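You operate a simulated robot arm through the tools that you are given. There is no shell and no other tool.

Carry out the task below with a simulated robot arm. There is one attempt and no reset: what you move stays moved.

Task
Put things in order on the top of the lidded carton. At the end: the red bar magnet stands where the yellow hub stood; the yellow hub stands on top of the brown gear; the white cap is on the blue plate; the red port cap stands where the red bar magnet stood; whatever was shut is shut again. Leave all else as you found it, and nothing knocked over.

The check looks at the end state, three seconds after you hand in, the way a careful person would. Anything else that was tipped, shoved, dropped, spilled or broken makes it a failure. A push-on lid holds only when it is set on centred and level and pressed home; a screw cap is set on level and turned clockwise until tight.

Robot
A 7-joint arm with a two-finger parallel gripper, fixed in place. Base frame: the origin is at the foot of the arm, x ahead of it, y to its left, z up; the work surface is at about z = 0. Readings come in m, rad, newtons and seconds.
With the tool pointing down near the work surface it reaches from about 0.24 to 0.62 m from the base axis. Its first joint turns from -1.152 to 1.152 rad. Payload 2.6 kg.
Tool frame: the origin (TCP) lies between the finger pads and is the grasp point; the fingertips stand 0.03 m ahead of it; z points along the fingers, y is the line along which they close. The gripper opens to 0.094 m. The fingers are 0.028 m wide and 0.01 m thick; the gripper's body (0.05 by 0.096 m) begins 0.055 m behind the TCP.
Orientation is that of the tool frame in the base frame, as a unit quaternion [w, x, y, z]. With the fingers straight down and closing along the base's y, the tool's x points along the base's -x, its y along +y and its z along -z.

Tools
- The arm moves only by the tool arm_command. Its argument "moves" is a list of rows, each a list of 7 numbers: the shift along the base's x, y, z in m, then the turn, a rotation vector about the base's x, y, z in rad, then the gripper command, from -1 (shut) to 1 (fully open), values between in proportion. In form: [[x, y, z, ax, ay, az, fingers], ...]. A call has 1 to 20 rows; each row shifts and turns the commanded pose from where the row before left it. Each row takes 0.2 s and may step no farther than 0.05 m and 0.15 rad from the row before; otherwise, or with a gripper value out of range, the whole call is refused. A pose out of reach is approached as far as the arm can. The call stops where the force on the tool passes 40 N (or 10 N more than at its start, if that is more) or the arm is blocked; 0.2 s more then pass. Each finger travels about 0.072 m/s and halts on what it meets, pressing with about 31 N; the grip force reading is that of the motor and also rises with nothing between the fingers. The clock runs only during rows and for 0.2 s after the last one: add rows that do not move to give the fingers time. The reply holds the time, the measured pose of the TCP, the force on the tool along the base axes, the opening and the grip force, in the units named above and with some noise, with the torque about the TCP (base axes, N m) and any sound that the robot's microphone picked up.
- Cameras (640 x 400 px; columns grow to the right, rows downward): "scene" is fixed at [0.0179, 0.4322, 0.5438]; the picture's right is [-0.88, -0.48, 0.00], its down [-0.36, 0.65, -0.67] and it looks along [0.33, -0.59, -0.74] (base axes); focal length 245 px, centre (320, 200). "wrist" rides on the gripper at [0.076, 0.014, -0.103] in the tool frame; the picture's right is [-0.18, 0.98, 0.00], its down [-0.75, -0.14, -0.64] and it looks along [-0.63, -0.12, 0.77] (tool axes); focal length 243 px, centre (320, 200). There is no depth. A picture from a camera that has moved, and an enlarged one, comes with that camera's place and axes in the base frame and with its lens.
- snapshot(camera): a new picture of that camera. No time passes.
- close_up(camera, box): a new picture of the part [left, top, right, bottom] of that camera's present view, enlarged. No time passes.
- close_job(): hands the job in; it is judged then, once.

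Places have to be worked out from the pictures, the camera data and where the tool is seen. Open the gripper and draw the arm clear of the work before you hand the job in, unless the task says otherwise.

The tools are called after "Call:" as a command line: name --pt "numbers of a row" for each row, then --argument value for the rest, lists and objects as JSON in quotes. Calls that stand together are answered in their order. arm_command: Moves the arm, as the interface text tells. Its arguments: {"type":"object","properties":{"moves":{"type":"array"}},"required":["moves"]} The other tools are called the same way: snapshot (camera) takes a picture; close_up (camera, box) takes an enlarged picture of a part of a camera's view; close_job () hands the job in.

At the start:

```text
clock: 0.0
position: [0.3032, -0.1621, 0.2533]
tool_rot: [0.0, 0.001, 1.0, 0.0]
ft_force: [-0.3, 0.1, 0.2]
ft_torque: [0.0, 0.0, -0.02]
gripper_width: 0.0939
grip_force: 0.0
```

scene: 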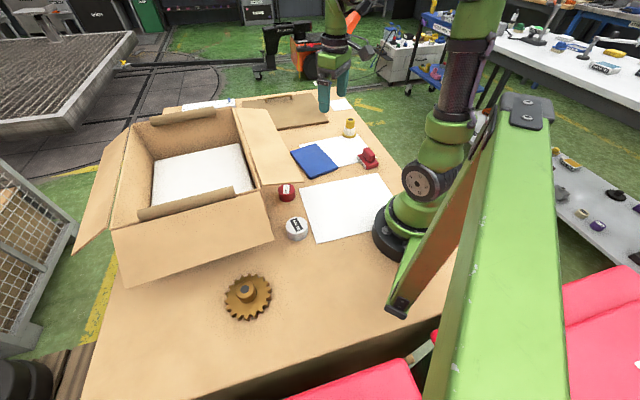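
wrist: 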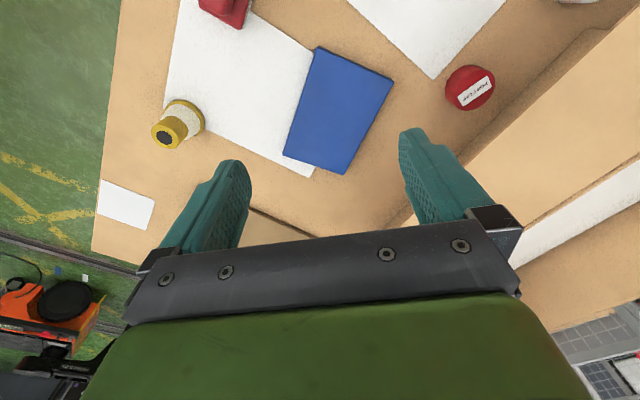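

I'll start by looking closely at the objects in both cameras before moving anything.

Call:
close_up --camera "scene" --box '[260, 90, 420, 190]'

Call:
close_up --camera "scene" --box '[200, 170, 360, 330]'

Call:
close_up --camera "wrist" --box '[90, 0, 410, 200]'

Call:
close_up --camera "scene" --box '[80, 90, 340, 290]'

```text
4.00 times, centred on (340, 140) of scene
camera zoom: at [0.0179, 0.4322, 0.5438], right [-0.88, -0.48, 0.0], down [-0.36, 0.65, -0.67], along [0.33, -0.59, -0.74], focal length 979 px, centre (240, 440)
```

zoom: 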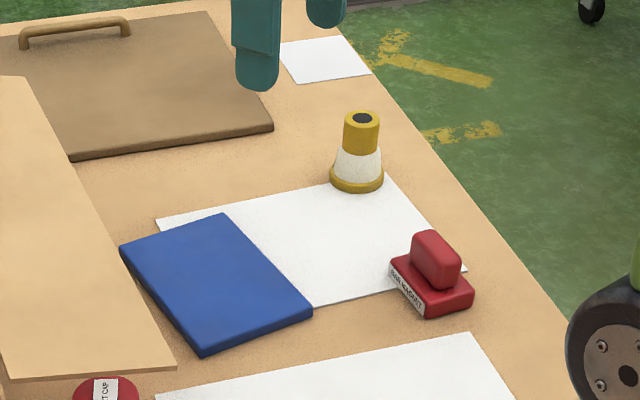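

```text
2.50 times, centred on (280, 250) of scene
camera zoom: at [0.0179, 0.4322, 0.5438], right [-0.88, -0.48, 0.0], down [-0.36, 0.65, -0.67], along [0.33, -0.59, -0.74], focal length 612 px, centre (420, 75)
```

zoom: 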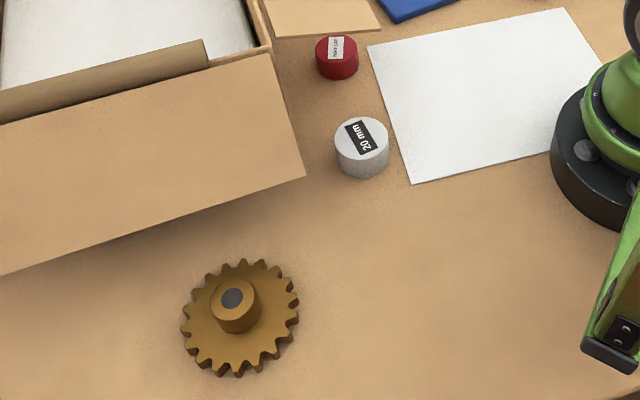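

```text
2.00 times, centred on (250, 100) of wrist
camera zoom: at [0.2267, -0.1468, 0.3547], right [0.18, 0.98, 0.0], down [0.75, -0.14, 0.64], along [0.63, -0.12, -0.77], focal length 485 px, centre (460, 400)
```

zoom: 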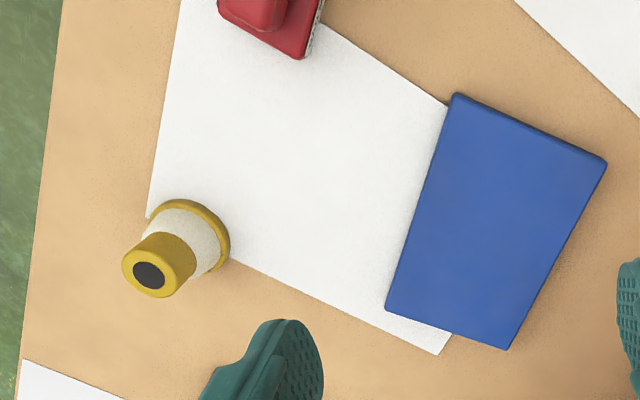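

```text
2.00 times, centred on (210, 190) of scene
camera zoom: at [0.0179, 0.4322, 0.5438], right [-0.88, -0.48, 0.0], down [-0.36, 0.65, -0.67], along [0.33, -0.59, -0.74], focal length 490 px, centre (540, 220)
```

zoom: 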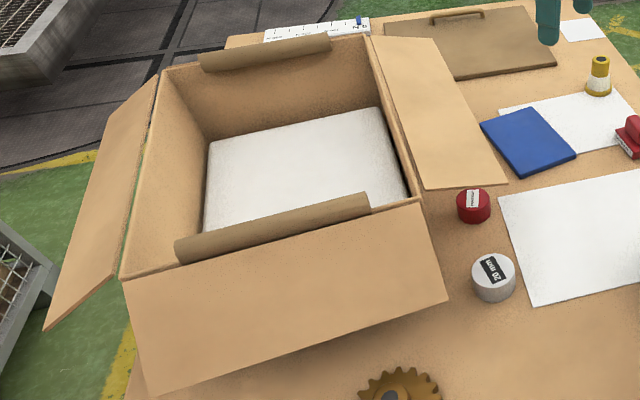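

The named things are all visible: the hub, the magnet (labelled "BAR MAGNET"), the blue plate, the red port cap, the white "20 mm" cap and the gear. I want to check the box flap next to the port cap and read the labels before planning grasps.

Call:
close_up --camera "wrist" --box '[400, 0, 640, 150]'

Call:
close_up --camera "scene" --box '[340, 110, 404, 150]'

Call:
close_up --camera "scene" --box '[345, 140, 393, 170]'

Call:
close_up --camera "scene" --box '[260, 175, 340, 245]'

Call:
close_up --camera "scene" --box '[205, 265, 285, 325]'

```text
2.67 times, centred on (520, 75) of wrist
camera zoom: at [0.2267, -0.1468, 0.3547], right [0.18, 0.98, 0.0], down [0.75, -0.14, 0.64], along [0.63, -0.12, -0.77], focal length 647 px, centre (-213, 533)
```

zoom: 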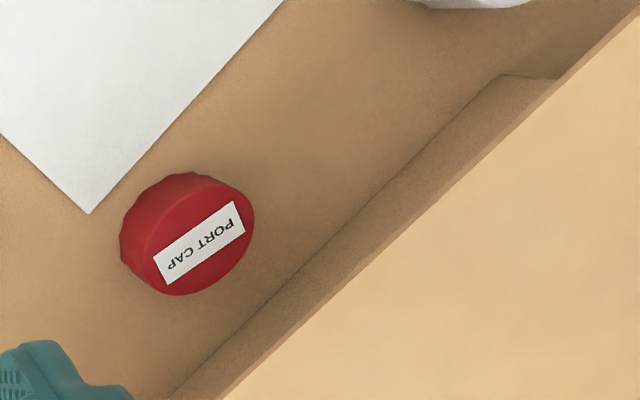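

```text
10.00 times, centred on (372, 130) of scene
camera zoom: at [0.0179, 0.4322, 0.5438], right [-0.88, -0.48, 0.0], down [-0.36, 0.65, -0.67], along [0.33, -0.59, -0.74], focal length 2447 px, centre (-200, 900)
```

zoom: 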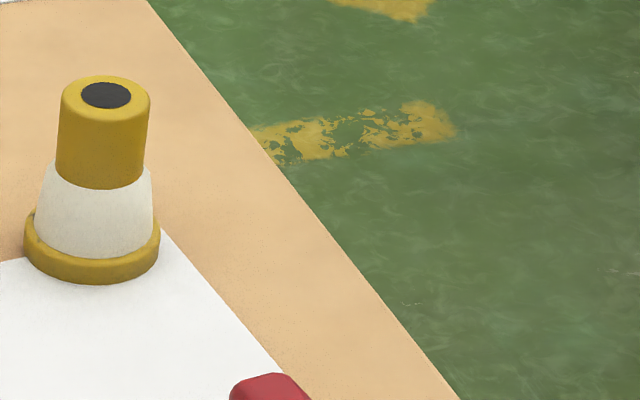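

```text
13.33 times, centred on (369, 155) of scene
camera zoom: at [0.0179, 0.4322, 0.5438], right [-0.88, -0.48, 0.0], down [-0.36, 0.65, -0.67], along [0.33, -0.59, -0.74], focal length 3263 px, centre (-333, 800)
```

zoom: 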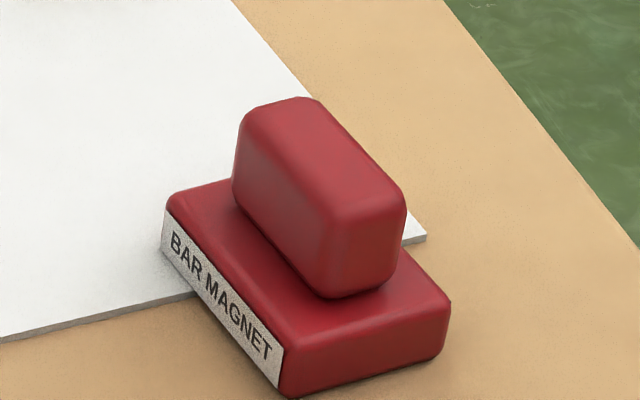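

```text
5.71 times, centred on (300, 210) of scene
camera zoom: at [0.0179, 0.4322, 0.5438], right [-0.88, -0.48, 0.0], down [-0.36, 0.65, -0.67], along [0.33, -0.59, -0.74], focal length 1398 px, centre (434, 143)
```

zoom: 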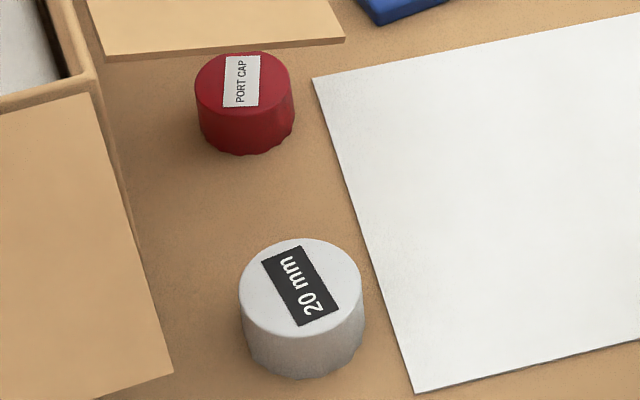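

```text
6.67 times, centred on (245, 295) of scene
camera zoom: at [0.0179, 0.4322, 0.5438], right [-0.88, -0.48, 0.0], down [-0.36, 0.65, -0.67], along [0.33, -0.59, -0.74], focal length 1632 px, centre (820, -433)
```

zoom: 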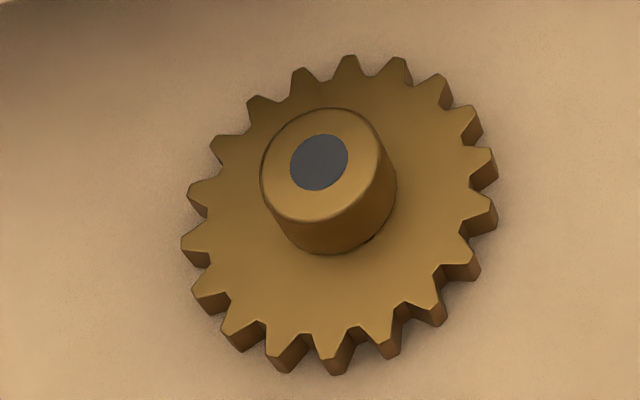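

The flap beside the port cap seems to stick out nearly level at about z = 0.14, so I need a better view of the caps and flaps. I'll move the hand up and left, well above the box, and look again with the wrist camera.

Call:
arm_command --pt "-0.008 0.0 0.03 0 0 0 1" --pt "-0.01 0.042 0.02 0 0 0 1" --pt "-0.01 0.042 0.0 0 0 0 1" --pt "-0.01 0.042 0.0 0 0 0 1" --pt "-0.01 0.042 0.0 0 0 0 1" --pt "0 0 0 0 0 0 1" --pt "0 0 0 0 0 0 1"

Call:
snapshot --camera "wrist"

Call:
snapshot --camera "scene"

```text
clock: 1.6
position: [0.2546, 0.0049, 0.307]
tool_rot: [0.0, 0.0, 1.0, 0.0]
ft_force: [0.9, 0.3, -0.1]
ft_torque: [0.03, -0.02, 0.02]
gripper_width: 0.0941
grip_force: 0.1
```

```text
taken
camera wrist: at [0.1794, 0.0214, 0.4073], right [0.18, 0.98, 0.0], down [0.75, -0.14, 0.64], along [0.63, -0.12, -0.77], focal length 243 px, centre (320, 200)
```

wrist: 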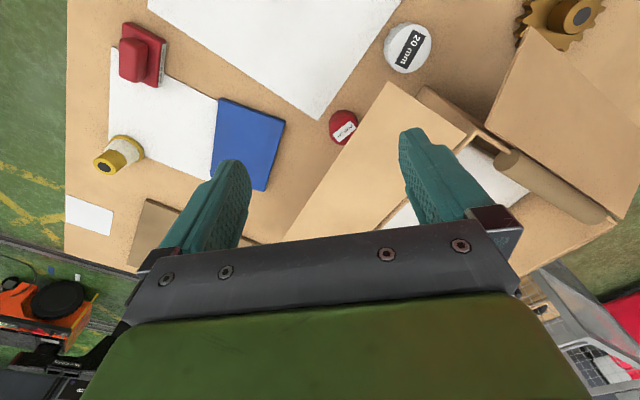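

```text
taken
```

scene: 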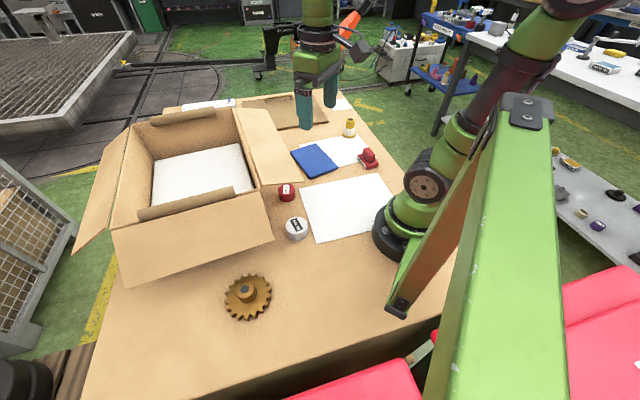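

Now I have a clear overview; I'll enlarge it to measure the flap corners, the two caps and the rest.

Call:
close_up --camera "wrist" --box '[320, 0, 640, 200]'

Call:
close_up --camera "wrist" --box '[60, 0, 300, 150]'

```text
2.00 times, centred on (480, 100) of wrist
camera zoom: at [0.1794, 0.0214, 0.4073], right [0.18, 0.98, 0.0], down [0.75, -0.14, 0.64], along [0.63, -0.12, -0.77], focal length 485 px, centre (0, 400)
```

zoom: 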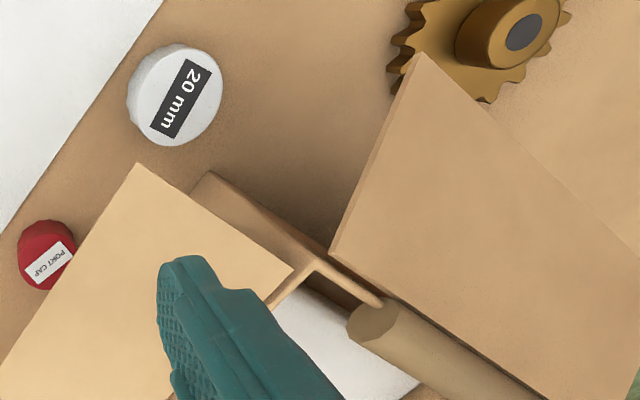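

```text
2.67 times, centred on (180, 75) of wrist
camera zoom: at [0.1794, 0.0214, 0.4073], right [0.18, 0.98, 0.0], down [0.75, -0.14, 0.64], along [0.63, -0.12, -0.77], focal length 647 px, centre (693, 533)
```

zoom: 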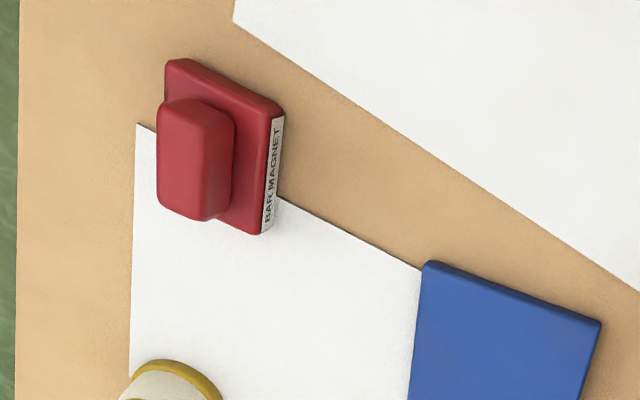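

Triangulating the two views gives these positions:

| Item | Position (m) | Height |
|---|---|---|
| White cap | (0.253, 0.128) | |
| Port cap | (0.350, 0.032), about 24 mm under the flap edge | flap at z ≈ 0.14 |
| Gear boss top | (0.254, 0.329) | z = 0.041 |
| Magnet | (0.196, -0.231) | top z = 0.05 |
| Plate centre | (0.368, -0.152) | |
| Hub | (0.325, -0.365) | |

I'll go above the hub to measure it more closely.

Call:
arm_command --pt "0.005 -0.044 0 0 0 0 1" --pt "0.005 -0.044 0 0 0 0 1" --pt "0.005 -0.044 -0.005 0 0 0 1" --pt "0.006 -0.044 -0.01 0 0 0 1" --pt "0.006 -0.044 -0.01 0 0 0 1" --pt "0.006 -0.044 -0.01 0 0 0 1" --pt "0.006 -0.044 -0.01 0 0 0 1" --pt "0.006 -0.044 -0.01 0 0 0 1" --pt "0 0 0 0 0 0 1" --pt "0 0 0 0 0 0 1"

Call:
close_up --camera "wrist" --box '[200, 0, 520, 200]'

Call:
snapshot --camera "scene"

```text
clock: 3.8
position: [0.3018, -0.3474, 0.2451]
tool_rot: [0.0, -0.001, 1.0, 0.0]
ft_force: [-0.5, -1.1, -0.1]
ft_torque: [-0.03, 0.02, -0.02]
gripper_width: 0.094
grip_force: 0.1
```

```text
2.00 times, centred on (360, 100) of wrist
camera zoom: at [0.2254, -0.3323, 0.3468], right [0.18, 0.98, 0.0], down [0.75, -0.14, 0.64], along [0.63, -0.12, -0.77], focal length 485 px, centre (240, 400)
```

zoom: 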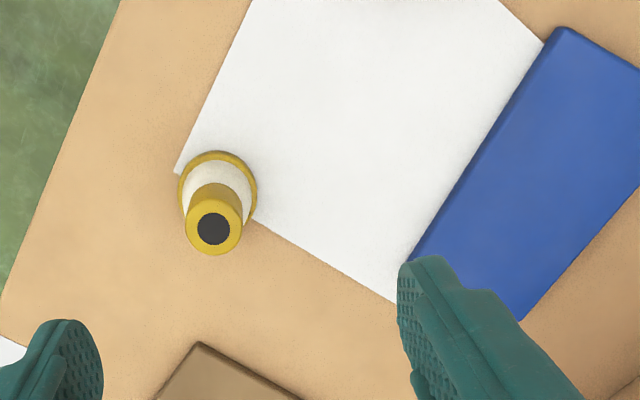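

```text
taken
```

scene: 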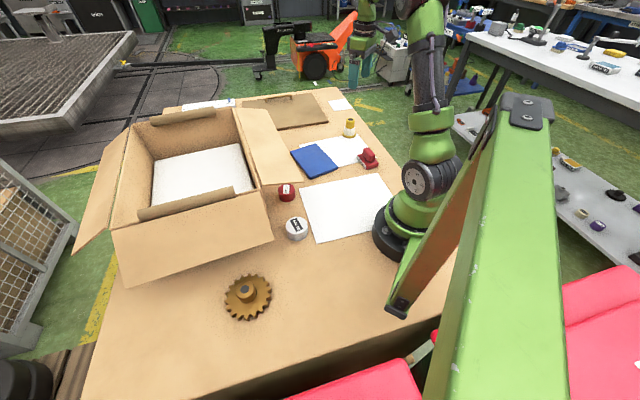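

The hub axis comes out at about (0.324, -0.366) with its top at z ≈ 0.065 and the neck above z ≈ 0.037. I'll centre over it and lower with open fingers to TCP z = 0.070, then check before closing.

Call:
arm_command --pt "0.022 -0.0186 0 0 0 0 1" --pt "0 0 -0.045 0 0 0 1" --pt "0 0 -0.045 0 0 0 1" --pt "0 0 -0.035 0 0 0 1" --pt "0 0 0 0 0 0 1" --pt "0 0 0 0 0 0 1"

Call:
snapshot --camera "wrist"

Call:
close_up --camera "scene" --box '[290, 70, 410, 145]'

```text
clock: 5.2
position: [0.3244, -0.3659, 0.1204]
tool_rot: [0.001, 0.0, 1.0, 0.0]
ft_force: [-0.4, 0.2, -0.1]
ft_torque: [0.03, 0.02, 0.0]
gripper_width: 0.0938
grip_force: 0.1
```

```text
taken
camera wrist: at [0.2477, -0.3512, 0.2218], right [0.18, 0.98, 0.0], down [0.75, -0.14, 0.64], along [0.63, -0.12, -0.77], focal length 243 px, centre (320, 200)
```

wrist: 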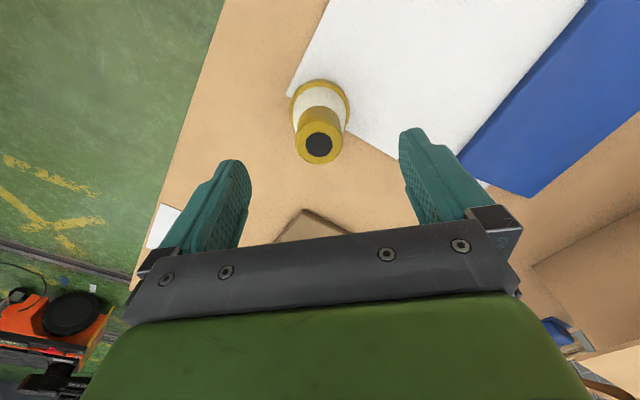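

```text
5.33 times, centred on (350, 108) of scene
camera zoom: at [0.0179, 0.4322, 0.5438], right [-0.88, -0.48, 0.0], down [-0.36, 0.65, -0.67], along [0.33, -0.59, -0.74], focal length 1305 px, centre (160, 693)
```

zoom: 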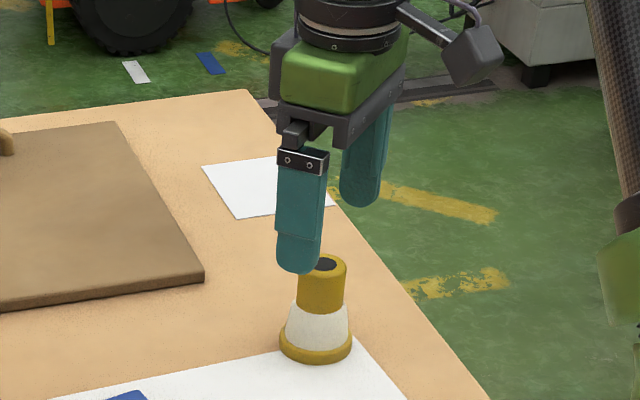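

The hub top measures (0.325, -0.366), right below the TCP. Lowering straight down to z ≈ 0.070 and closing on the neck.

Call:
arm_command --pt "0 0 -0.025 0 0 0 1" --pt "0 0 -0.025 0 0 0 1" --pt "0 0 0 0 0 0 1" --pt "0 0 0 0 0 0 0.2" --pt "0 0 0 0 0 0 -0.4" --pt "0 0 0 0 0 0 -1" --pt "0 0 0 0 0 0 -1" --pt "0 0 0 0 0 0 -1"

Call:
close_up --camera "scene" --box '[290, 70, 410, 145]'

Call:
snapshot --camera "wrist"

```text
clock: 7.0
position: [0.3223, -0.3658, 0.0713]
tool_rot: [0.0, -0.001, 1.0, -0.001]
ft_force: [-0.3, -1.0, 0.1]
ft_torque: [-0.03, -0.03, 0.0]
gripper_width: 0.0335
grip_force: 30.7
```

```text
5.33 times, centred on (350, 108) of scene
camera zoom: at [0.0179, 0.4322, 0.5438], right [-0.88, -0.48, 0.0], down [-0.36, 0.65, -0.67], along [0.33, -0.59, -0.74], focal length 1305 px, centre (160, 693)
```

zoom: 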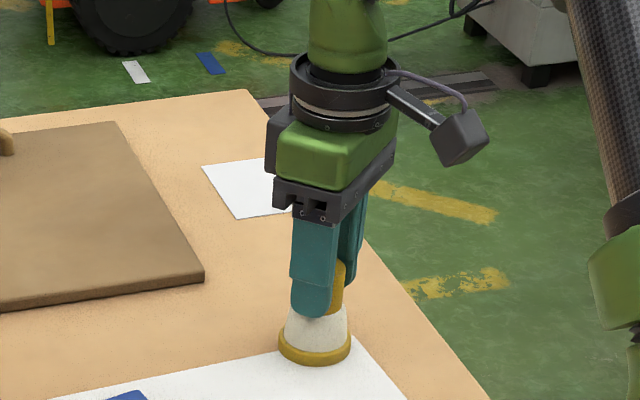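

```text
taken
camera wrist: at [0.2468, -0.3502, 0.1737], right [0.18, 0.98, 0.0], down [0.75, -0.14, 0.64], along [0.63, -0.12, -0.77], focal length 243 px, centre (320, 200)
```

wrist: 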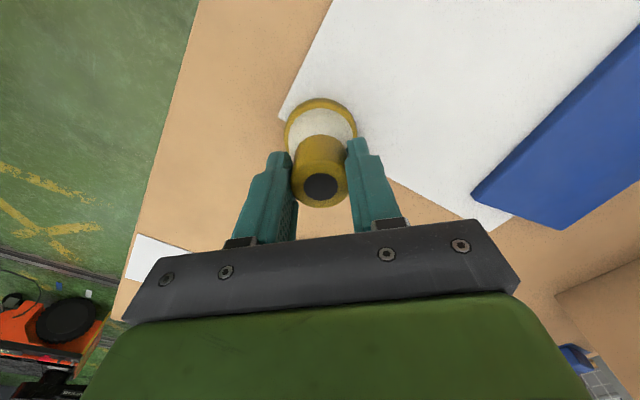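

The hub is gripped (opening 33.5 mm, firm force). I'll lift straight up and check that it hangs upright.

Call:
arm_command --pt "0 0 0.02 0 0 0 -1" --pt "0 0 0.04 0 0 0 -1" --pt "0 0 0.05 0 0 0 -1" --pt "0 0 0.05 0 0 0 -1" --pt "0 0 0.05 0 0 0 -1" --pt "0 0 0.02 0 0 0 -1" --pt "0 0 0 0 0 0 -1"

Call:
snapshot --camera "wrist"

Call:
snapshot --camera "scene"

```text
clock: 8.6
position: [0.3226, -0.367, 0.2998]
tool_rot: [0.0, -0.001, 1.0, 0.0]
ft_force: [0.4, -0.3, 0.4]
ft_torque: [0.01, 0.02, -0.01]
gripper_width: 0.0002
grip_force: 30.7
```

```text
taken
camera wrist: at [0.2466, -0.3511, 0.4021], right [0.18, 0.98, 0.0], down [0.75, -0.14, 0.64], along [0.63, -0.12, -0.77], focal length 243 px, centre (320, 200)
```

wrist: 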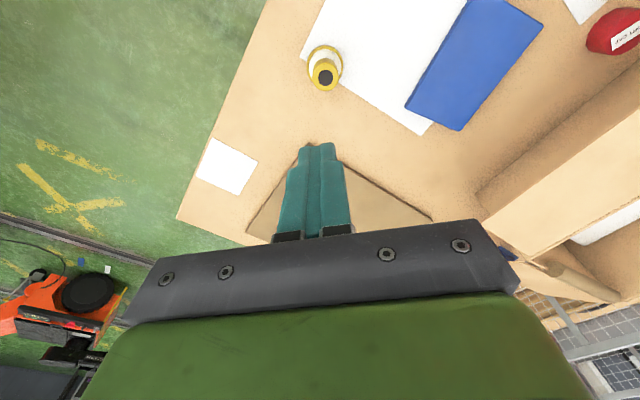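

```text
taken
```

scene: 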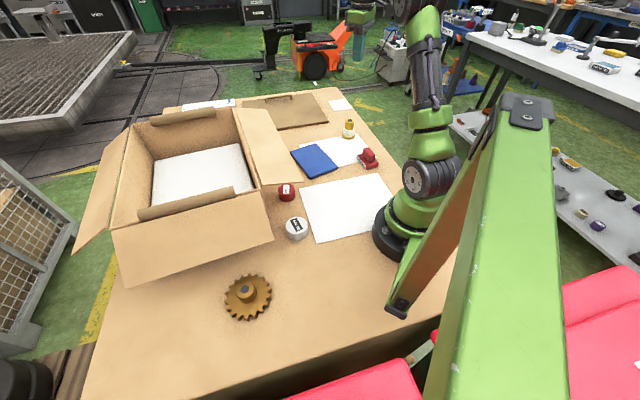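

The hub slipped out of the fingers on the way up: the opening reads zero and it is still standing. I'll look closely at where and how it stands now.

Call:
close_up --camera "wrist" --box '[265, 25, 393, 105]'

Call:
close_up --camera "scene" --box '[340, 110, 404, 150]'

```text
5.00 times, centred on (329, 65) of wrist
camera zoom: at [0.2466, -0.3511, 0.4021], right [0.18, 0.98, 0.0], down [0.75, -0.14, 0.64], along [0.63, -0.12, -0.77], focal length 1213 px, centre (275, 875)
```

zoom: 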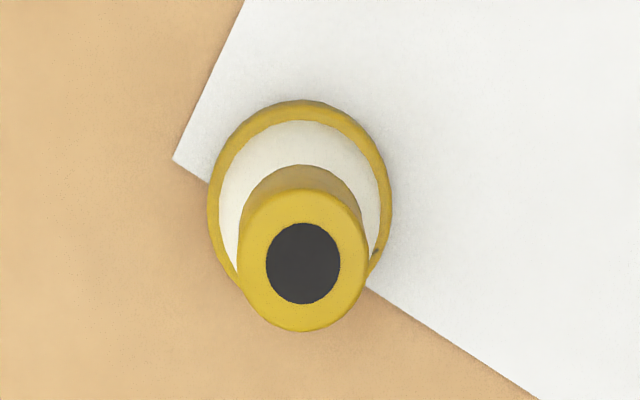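

```text
10.00 times, centred on (372, 130) of scene
camera zoom: at [0.0179, 0.4322, 0.5438], right [-0.88, -0.48, 0.0], down [-0.36, 0.65, -0.67], along [0.33, -0.59, -0.74], focal length 2447 px, centre (-200, 900)
```

zoom: 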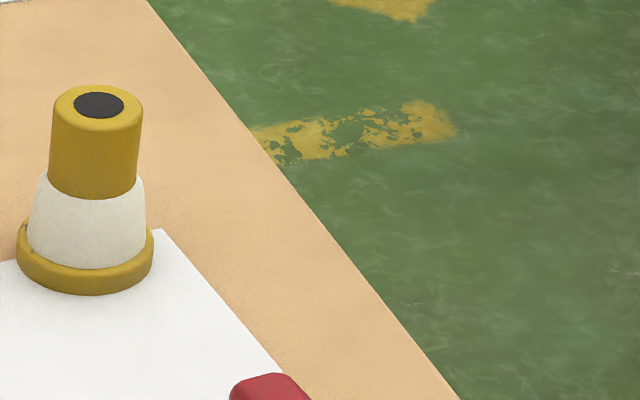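

The hub still stands upright but shifted about 8 mm in +y, to roughly (0.3245, -0.358). I'll regrip the neck a bit deeper, lift only a few millimetres and read the force, to learn whether it is heavy or slippery.

Call:
arm_command --pt "0 0.008 0 0 0 0 1" --pt "0 0 0 0 0 0 1" --pt "0 0 -0.04 0 0 0 1" --pt "0 0 -0.05 0 0 0 1" --pt "0 0 -0.05 0 0 0 1" --pt "0 0 -0.05 0 0 0 1" --pt "0 0 -0.025 0 0 0 1" --pt "0 0 -0.019 0 0 0 1" --pt "0 0 0 0 0 0 1" --pt "0 0 0 0 0 0 0.2" --pt "0 0 0 0 0 0 -0.4" --pt "0 0 0 0 0 0 -1" --pt "0 0 0 0 0 0 -1" --pt "0 0 0 0 0 0 -1"

Call:
close_up --camera "wrist" --box '[220, 80, 420, 205]'

Call:
close_up --camera "scene" --box '[310, 90, 390, 140]'

```text
clock: 11.6
position: [0.3238, -0.3587, 0.0697]
tool_rot: [0.0, 0.001, 1.0, 0.0]
ft_force: [0.3, -0.9, -0.3]
ft_torque: [0.03, 0.05, 0.0]
gripper_width: 0.0334
grip_force: 31.2
```

```text
3.20 times, centred on (320, 142) of wrist
camera zoom: at [0.2476, -0.3436, 0.1709], right [0.18, 0.98, 0.0], down [0.75, -0.14, 0.64], along [0.63, -0.12, -0.77], focal length 776 px, centre (320, 384)
```

zoom: 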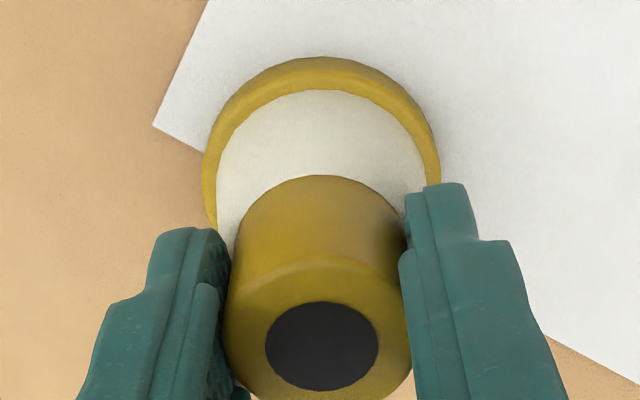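

```text
8.00 times, centred on (350, 115) of scene
camera zoom: at [0.0179, 0.4322, 0.5438], right [-0.88, -0.48, 0.0], down [-0.36, 0.65, -0.67], along [0.33, -0.59, -0.74], focal length 1958 px, centre (80, 880)
```

zoom: 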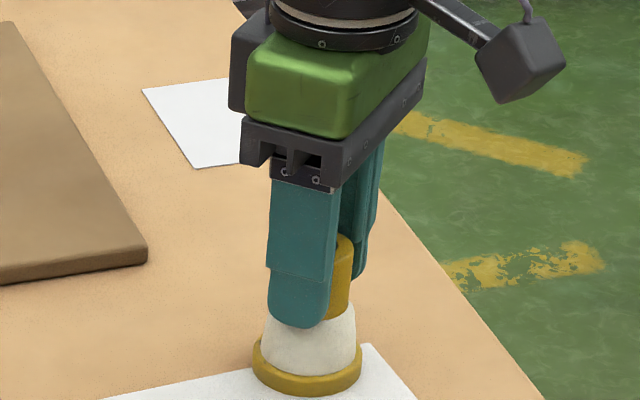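

Gripped again. Now a tiny 6 mm lift in slow steps to read the load.

Call:
arm_command --pt "0 0 0.002 0 0 0 -1" --pt "0 0 0.002 0 0 0 -1" --pt "0 0 0.002 0 0 0 -1" --pt "0 0 0 0 0 0 -1"

Call:
close_up --camera "wrist" --box '[220, 80, 420, 205]'

Call:
close_up --camera "scene" --box '[310, 90, 390, 140]'

```text
clock: 12.6
position: [0.3206, -0.3572, 0.0749]
tool_rot: [0.0, 0.0, 1.0, 0.0]
ft_force: [-0.6, 0.2, -3.4]
ft_torque: [0.0, -0.03, -0.01]
gripper_width: 0.0332
grip_force: 31.0
```

```text
3.20 times, centred on (320, 142) of wrist
camera zoom: at [0.2461, -0.3416, 0.1766], right [0.18, 0.98, 0.0], down [0.75, -0.14, 0.64], along [0.63, -0.12, -0.77], focal length 776 px, centre (320, 384)
```

zoom: 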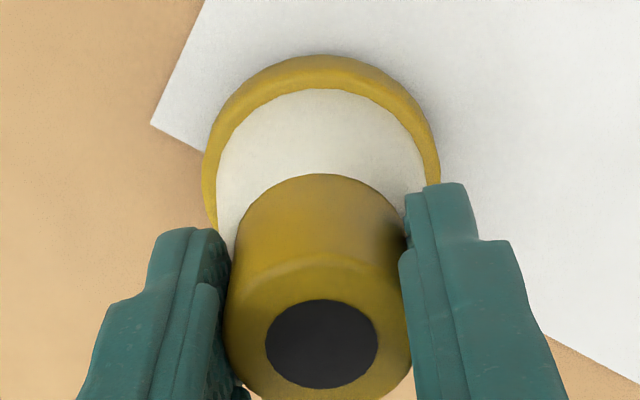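

```text
8.00 times, centred on (350, 115) of scene
camera zoom: at [0.0179, 0.4322, 0.5438], right [-0.88, -0.48, 0.0], down [-0.36, 0.65, -0.67], along [0.33, -0.59, -0.74], focal length 1958 px, centre (80, 880)
```

zoom: 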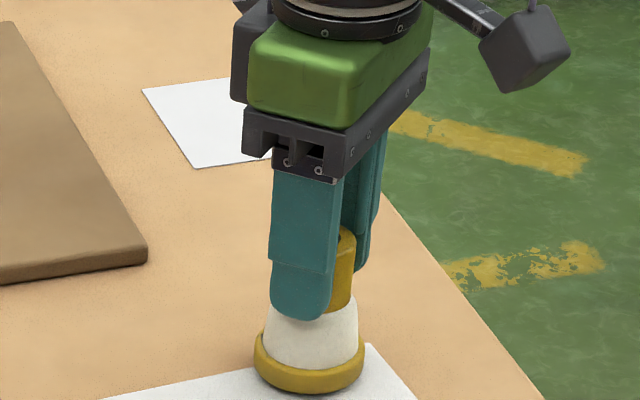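

The hub weighs only about 3.4 N and came up with the fingers this time, apart from perhaps 1 mm of slip. I'll hold still for a second to see whether it creeps.

Call:
arm_command --pt "0 0 0 0 0 0 -1" --pt "0 0 0 0 0 0 -1" --pt "0 0 0 0 0 0 -1" --pt "0 0 0 0 0 0 -1" --pt "0 0 0 0 0 0 -1"

Call:
close_up --camera "wrist" --box '[220, 80, 420, 205]'

Call:
close_up --camera "scene" --box '[310, 90, 390, 140]'

```text
clock: 13.8
position: [0.3224, -0.3573, 0.075]
tool_rot: [0.0, 0.0, 1.0, 0.0]
ft_force: [0.3, -0.4, -3.9]
ft_torque: [-0.03, 0.02, 0.0]
gripper_width: 0.0332
grip_force: 31.5
```

```text
3.20 times, centred on (320, 142) of wrist
camera zoom: at [0.2461, -0.3417, 0.1765], right [0.18, 0.98, 0.0], down [0.75, -0.14, 0.64], along [0.63, -0.12, -0.77], focal length 776 px, centre (320, 384)
```

zoom: 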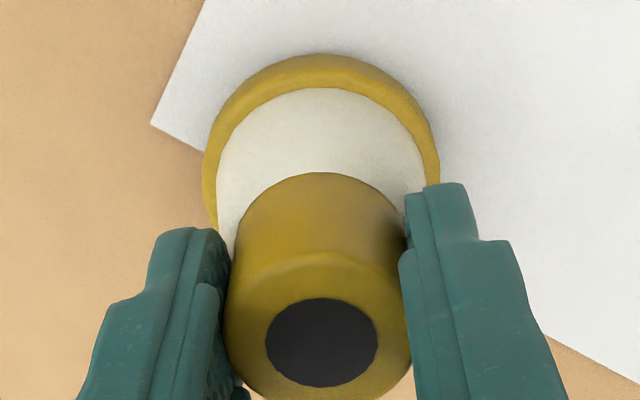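

```text
8.00 times, centred on (350, 115) of scene
camera zoom: at [0.0179, 0.4322, 0.5438], right [-0.88, -0.48, 0.0], down [-0.36, 0.65, -0.67], along [0.33, -0.59, -0.74], focal length 1958 px, centre (80, 880)
```

zoom: 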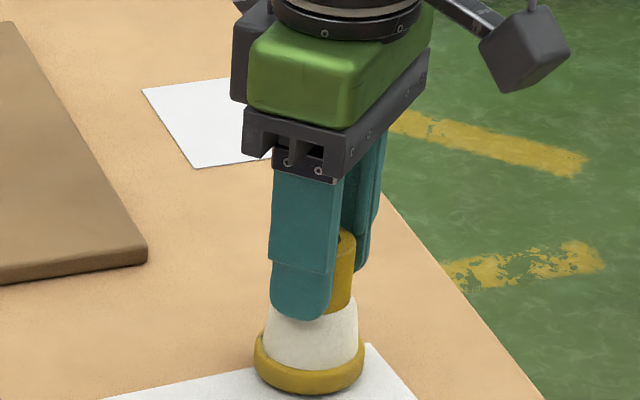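

There is slight creep, and the load is still rising. I'll zoom in hard on the hub's base to see whether it is really off the surface.

Call:
close_up --camera "scene" --box '[336, 118, 368, 142]'

Call:
close_up --camera "wrist" --box '[270, 90, 370, 150]'

```text
16.00 times, centred on (352, 130) of scene
camera zoom: at [0.0179, 0.4322, 0.5438], right [-0.88, -0.48, 0.0], down [-0.36, 0.65, -0.67], along [0.33, -0.59, -0.74], focal length 3916 px, centre (-192, 1320)
```

zoom: 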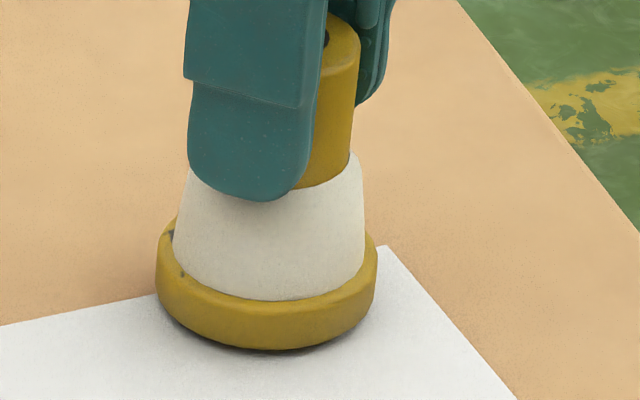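

```text
6.40 times, centred on (320, 120) of wrist
camera zoom: at [0.2461, -0.3417, 0.1765], right [0.18, 0.98, 0.0], down [0.75, -0.14, 0.64], along [0.63, -0.12, -0.77], focal length 1553 px, centre (320, 712)
```

zoom: 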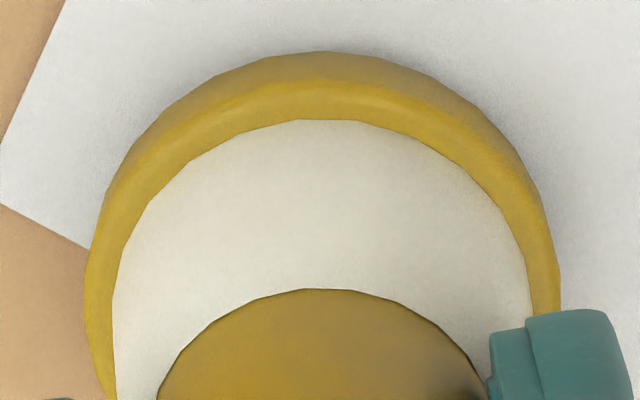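

The shadow under the ring shows it is lifted but creeping slowly, so the glossy neck is a marginal hold. I'll set it back down, release, and try the matte white band just above the base ring instead.

Call:
arm_command --pt "0 0 -0.003 0 0 0 -1" --pt "0 0 -0.003 0 0 0 -1" --pt "0 0 0 0 0 0 -1" --pt "0 0 0 0 0 0 -0.1" --pt "0 0 0 0 0 0 0.3" --pt "0 0 0 0 0 0 1" --pt "0 0 0 0 0 0 1" --pt "0 0 -0.009 0 0 0 1" --pt "0 0 -0.01 0 0 0 1" --pt "0 0 0 0 0 0 1"

Call:
close_up --camera "wrist" --box '[200, 80, 440, 230]'

Call:
close_up --camera "scene" --box '[330, 110, 378, 145]'

```text
clock: 16.0
position: [0.3205, -0.3562, 0.0505]
tool_rot: [0.001, 0.0, 1.0, 0.001]
ft_force: [0.7, -0.1, 0.5]
ft_torque: [0.0, -0.01, -0.03]
gripper_width: 0.0936
grip_force: 0.0
```

```text
2.67 times, centred on (320, 155) of wrist
camera zoom: at [0.2449, -0.341, 0.1521], right [0.18, 0.98, 0.0], down [0.75, -0.14, 0.64], along [0.63, -0.12, -0.77], focal length 647 px, centre (320, 320)
```

zoom: 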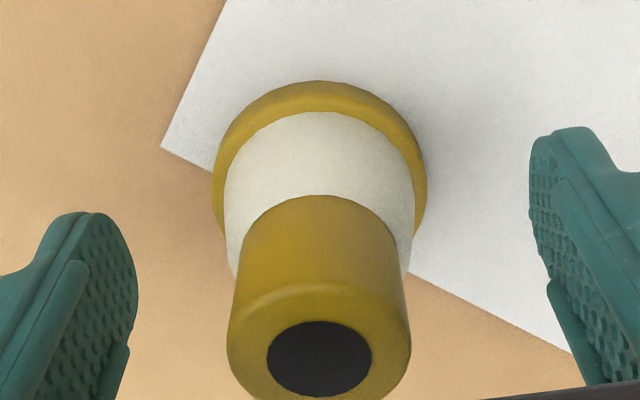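

```text
11.43 times, centred on (354, 128) of scene
camera zoom: at [0.0179, 0.4322, 0.5438], right [-0.88, -0.48, 0.0], down [-0.36, 0.65, -0.67], along [0.33, -0.59, -0.74], focal length 2797 px, centre (-69, 1029)
```

zoom: 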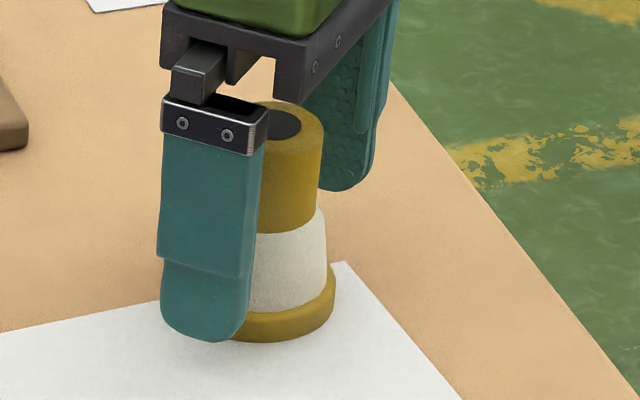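

The hub is at about (0.325, -0.356), 4 mm ahead of the TCP. I'll correct x, go 2 mm lower, close on the white band and read.

Call:
arm_command --pt "0.003 0 -0.002 0 0 0 1" --pt "0 0 0 0 0 0 1" --pt "0 0 0 0 0 0 0.3" --pt "0 0 0 0 0 0 -0.2" --pt "0 0 0 0 0 0 -1" --pt "0 0 0 0 0 0 -1" --pt "0 0 0 0 0 0 -1"

Call:
close_up --camera "wrist" --box '[200, 80, 440, 230]'

Call:
close_up --camera "scene" --box '[330, 110, 378, 145]'

```text
clock: 17.6
position: [0.323, -0.356, 0.0476]
tool_rot: [0.0, 0.0, 1.0, 0.0]
ft_force: [0.1, -0.5, -0.2]
ft_torque: [0.08, -0.03, -0.09]
gripper_width: 0.0334
grip_force: 31.2
```

```text
2.67 times, centred on (320, 155) of wrist
camera zoom: at [0.2474, -0.341, 0.1499], right [0.18, 0.98, 0.0], down [0.75, -0.14, 0.64], along [0.63, -0.12, -0.77], focal length 647 px, centre (320, 320)
```

zoom: 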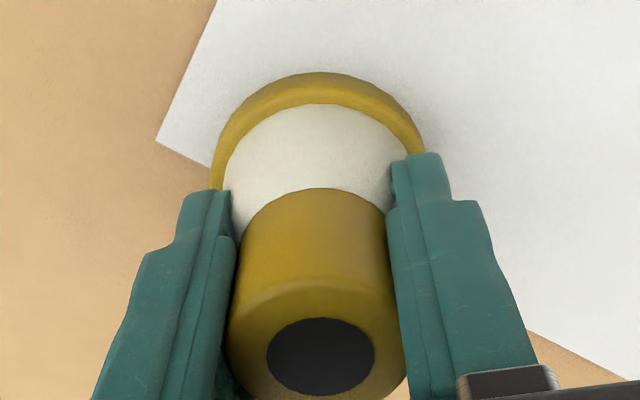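

```text
11.43 times, centred on (354, 128) of scene
camera zoom: at [0.0179, 0.4322, 0.5438], right [-0.88, -0.48, 0.0], down [-0.36, 0.65, -0.67], along [0.33, -0.59, -0.74], focal length 2797 px, centre (-69, 1029)
```

zoom: 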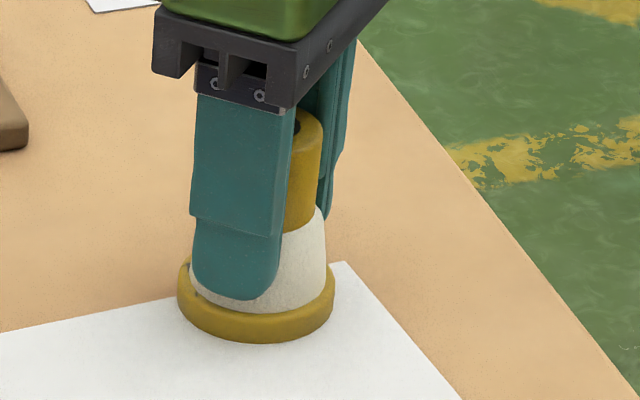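

Fingers read the same 33.4 mm opening, so the pads now cover the whole neck and reach down alongside the band. Testing again with a small slow lift and a hold.

Call:
arm_command --pt "0 0 0.003 0 0 0 -1" --pt "0 0 0.003 0 0 0 -1" --pt "0 0 0.003 0 0 0 -1" --pt "0 0 0 0 0 0 -1"

Call:
close_up --camera "wrist" --box '[200, 80, 440, 230]'

Call:
close_up --camera "scene" --box '[330, 110, 378, 145]'

```text
clock: 18.6
position: [0.3241, -0.3567, 0.0574]
tool_rot: [0.0, -0.001, 1.0, 0.0]
ft_force: [0.2, -0.9, -3.6]
ft_torque: [0.01, -0.03, -0.03]
gripper_width: 0.0332
grip_force: 31.3
```

```text
2.67 times, centred on (320, 155) of wrist
camera zoom: at [0.2485, -0.3413, 0.1587], right [0.18, 0.98, 0.0], down [0.75, -0.14, 0.64], along [0.63, -0.12, -0.77], focal length 647 px, centre (320, 320)
```

zoom: 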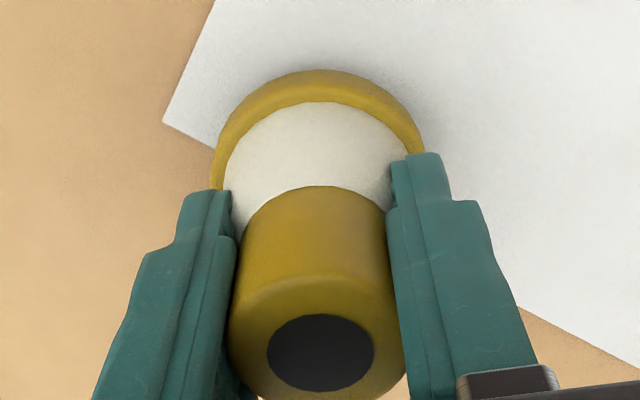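

```text
11.43 times, centred on (354, 128) of scene
camera zoom: at [0.0179, 0.4322, 0.5438], right [-0.88, -0.48, 0.0], down [-0.36, 0.65, -0.67], along [0.33, -0.59, -0.74], focal length 2797 px, centre (-69, 1029)
```

zoom: 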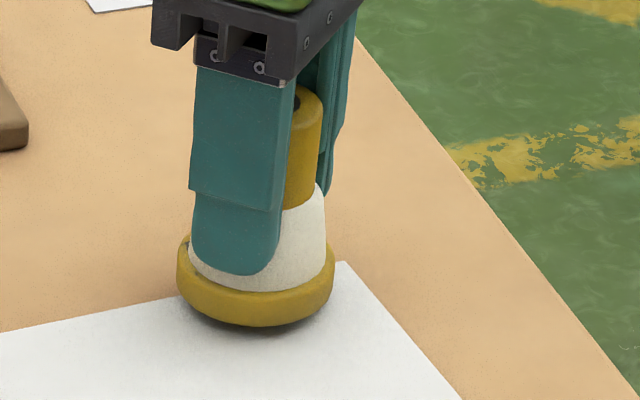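

The hub is clearly off the surface. I'll hold one second, then look again to measure creep with this deeper grip.

Call:
arm_command --pt "0 0 0 0 0 0 -1" --pt "0 0 0 0 0 0 -1" --pt "0 0 0 0 0 0 -1" --pt "0 0 0 0 0 0 -1" --pt "0 0 0 0 0 0 -1"

Call:
close_up --camera "wrist" --box '[200, 80, 440, 230]'

Call:
close_up --camera "scene" --box '[330, 110, 378, 145]'

```text
clock: 19.8
position: [0.3244, -0.3561, 0.0559]
tool_rot: [0.0, 0.0, 1.0, 0.0]
ft_force: [0.5, -0.5, -2.9]
ft_torque: [-0.02, 0.01, 0.02]
gripper_width: 0.0332
grip_force: 30.9
```

```text
2.67 times, centred on (320, 155) of wrist
camera zoom: at [0.2485, -0.3413, 0.1587], right [0.18, 0.98, 0.0], down [0.75, -0.14, 0.64], along [0.63, -0.12, -0.77], focal length 647 px, centre (320, 320)
```

zoom: 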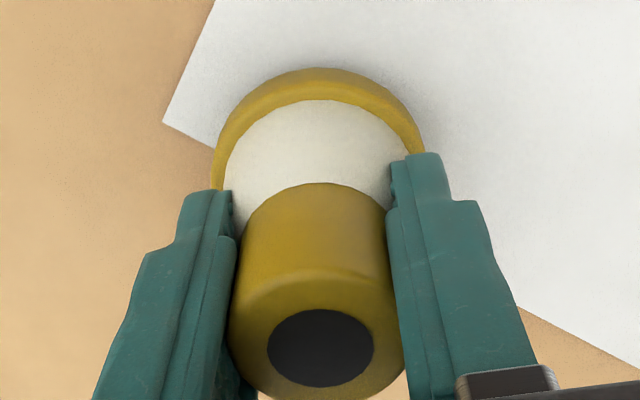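

```text
11.43 times, centred on (354, 128) of scene
camera zoom: at [0.0179, 0.4322, 0.5438], right [-0.88, -0.48, 0.0], down [-0.36, 0.65, -0.67], along [0.33, -0.59, -0.74], focal length 2797 px, centre (-69, 1029)
```

zoom: 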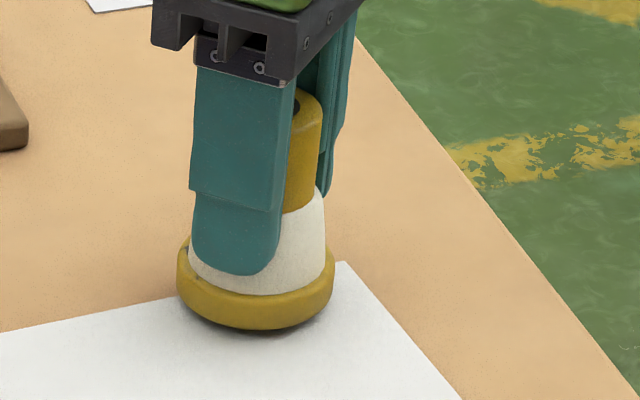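

With this deep grip the hub creeps only about 1 mm/s, with more than 40 mm of neck left inside the pads. The fast lift was the problem, so I'll try a smooth ramped lift of 40 mm and measure the slip.

Call:
arm_command --pt "0 0 0.002 0 0 0 -1" --pt "0 0 0.004 0 0 0 -1" --pt "0 0 0.006 0 0 0 -1" --pt "0 0 0.008 0 0 0 -1" --pt "0 0 0.008 0 0 0 -1" --pt "0 0 0.006 0 0 0 -1" --pt "0 0 0.004 0 0 0 -1" --pt "0 0 0.002 0 0 0 -1"

Call:
close_up --camera "wrist" --box '[200, 80, 440, 230]'

Call:
close_up --camera "scene" --box '[330, 100, 378, 135]'

```text
clock: 21.6
position: [0.3254, -0.3559, 0.0965]
tool_rot: [0.0, -0.001, 1.0, 0.0]
ft_force: [0.2, 0.9, -3.8]
ft_torque: [0.03, 0.0, -0.03]
gripper_width: 0.0329
grip_force: 31.1
```

```text
2.67 times, centred on (320, 155) of wrist
camera zoom: at [0.249, -0.341, 0.1989], right [0.18, 0.98, 0.0], down [0.75, -0.14, 0.64], along [0.63, -0.12, -0.77], focal length 647 px, centre (320, 320)
```

zoom: 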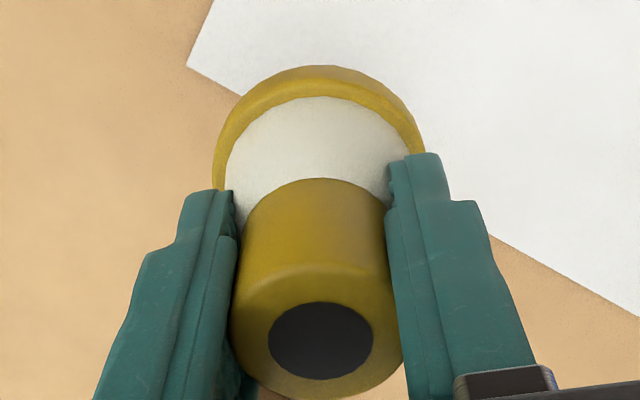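

```text
11.43 times, centred on (354, 118) of scene
camera zoom: at [0.0179, 0.4322, 0.5438], right [-0.88, -0.48, 0.0], down [-0.36, 0.65, -0.67], along [0.33, -0.59, -0.74], focal length 2797 px, centre (-69, 1143)
```

zoom: 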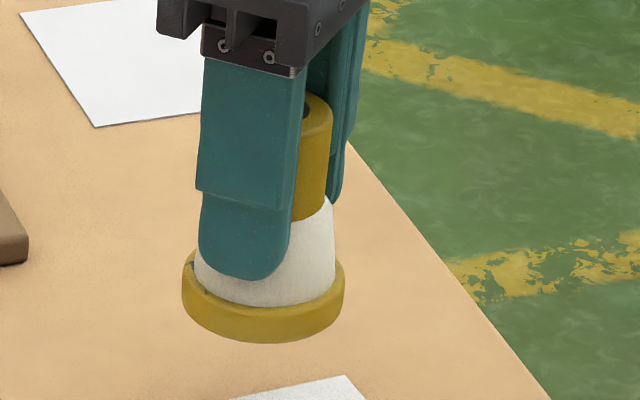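

Slip with smooth motion is just the slow creep (about 1.5 mm/s, 6 mm used so far), so carrying the hub in one go is fine. I'll do a ramped lift combined with a sideways sweep along the closing direction, ending around y ≈ 0.17 at TCP z ≈ 0.23, clear of the flaps.

Call:
arm_command --pt "-0.0004 0.004 0.003 0 0 0 -1" --pt "-0.0008 0.008 0.006 0 0 0 -1" --pt "-0.0013 0.013 0.009 0 0 0 -1" --pt "-0.0019 0.018 0.012 0 0 0 -1" --pt "-0.0024 0.023 0.014 0 0 0 -1" --pt "-0.0029 0.028 0.016 0 0 0 -1" --pt "-0.0034 0.033 0.016 0 0 0 -1" --pt "-0.0036 0.035 0.016 0 0 0 -1" --pt "-0.0036 0.035 0.014 0 0 0 -1" --pt "-0.0036 0.035 0.012 0 0 0 -1" --pt "-0.0036 0.035 0.009 0 0 0 -1" --pt "-0.0036 0.035 0.006 0 0 0 -1" --pt "-0.0036 0.035 0.003 0 0 0 -1" --pt "-0.0036 0.035 0 0 0 0 -1" --pt "-0.0036 0.035 0 0 0 0 -1" --pt "-0.0036 0.035 0 0 0 0 -1" --pt "-0.0031 0.03 0 0 0 0 -1" --pt "-0.0026 0.025 0 0 0 0 -1" --pt "-0.0021 0.02 0 0 0 0 -1" --pt "-0.0012 0.012 0 0 0 0 -1"

Call:
snapshot --camera "wrist"

Call:
snapshot --camera "scene"

```text
clock: 25.8
position: [0.2702, 0.1741, 0.2326]
tool_rot: [-0.001, -0.001, 1.0, 0.0]
ft_force: [0.0, -0.2, -3.2]
ft_torque: [0.01, 0.02, -0.01]
gripper_width: 0.0329
grip_force: 31.6
```

```text
taken
camera wrist: at [0.1938, 0.1897, 0.3331], right [0.18, 0.98, 0.0], down [0.75, -0.14, 0.64], along [0.63, -0.12, -0.77], focal length 243 px, centre (320, 200)
```

wrist: 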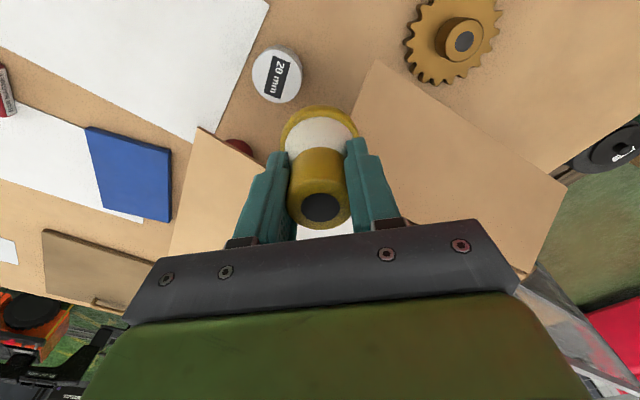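

```text
taken
```

scene: 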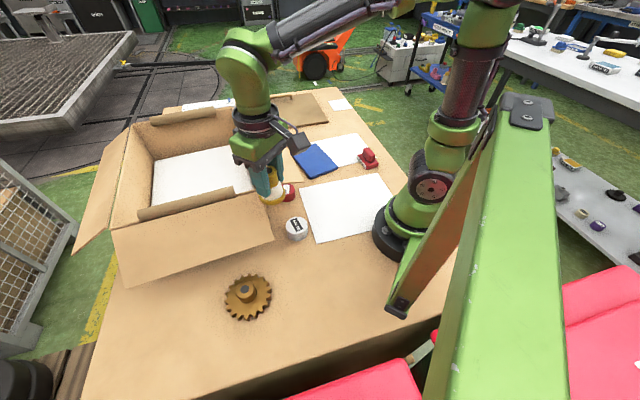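

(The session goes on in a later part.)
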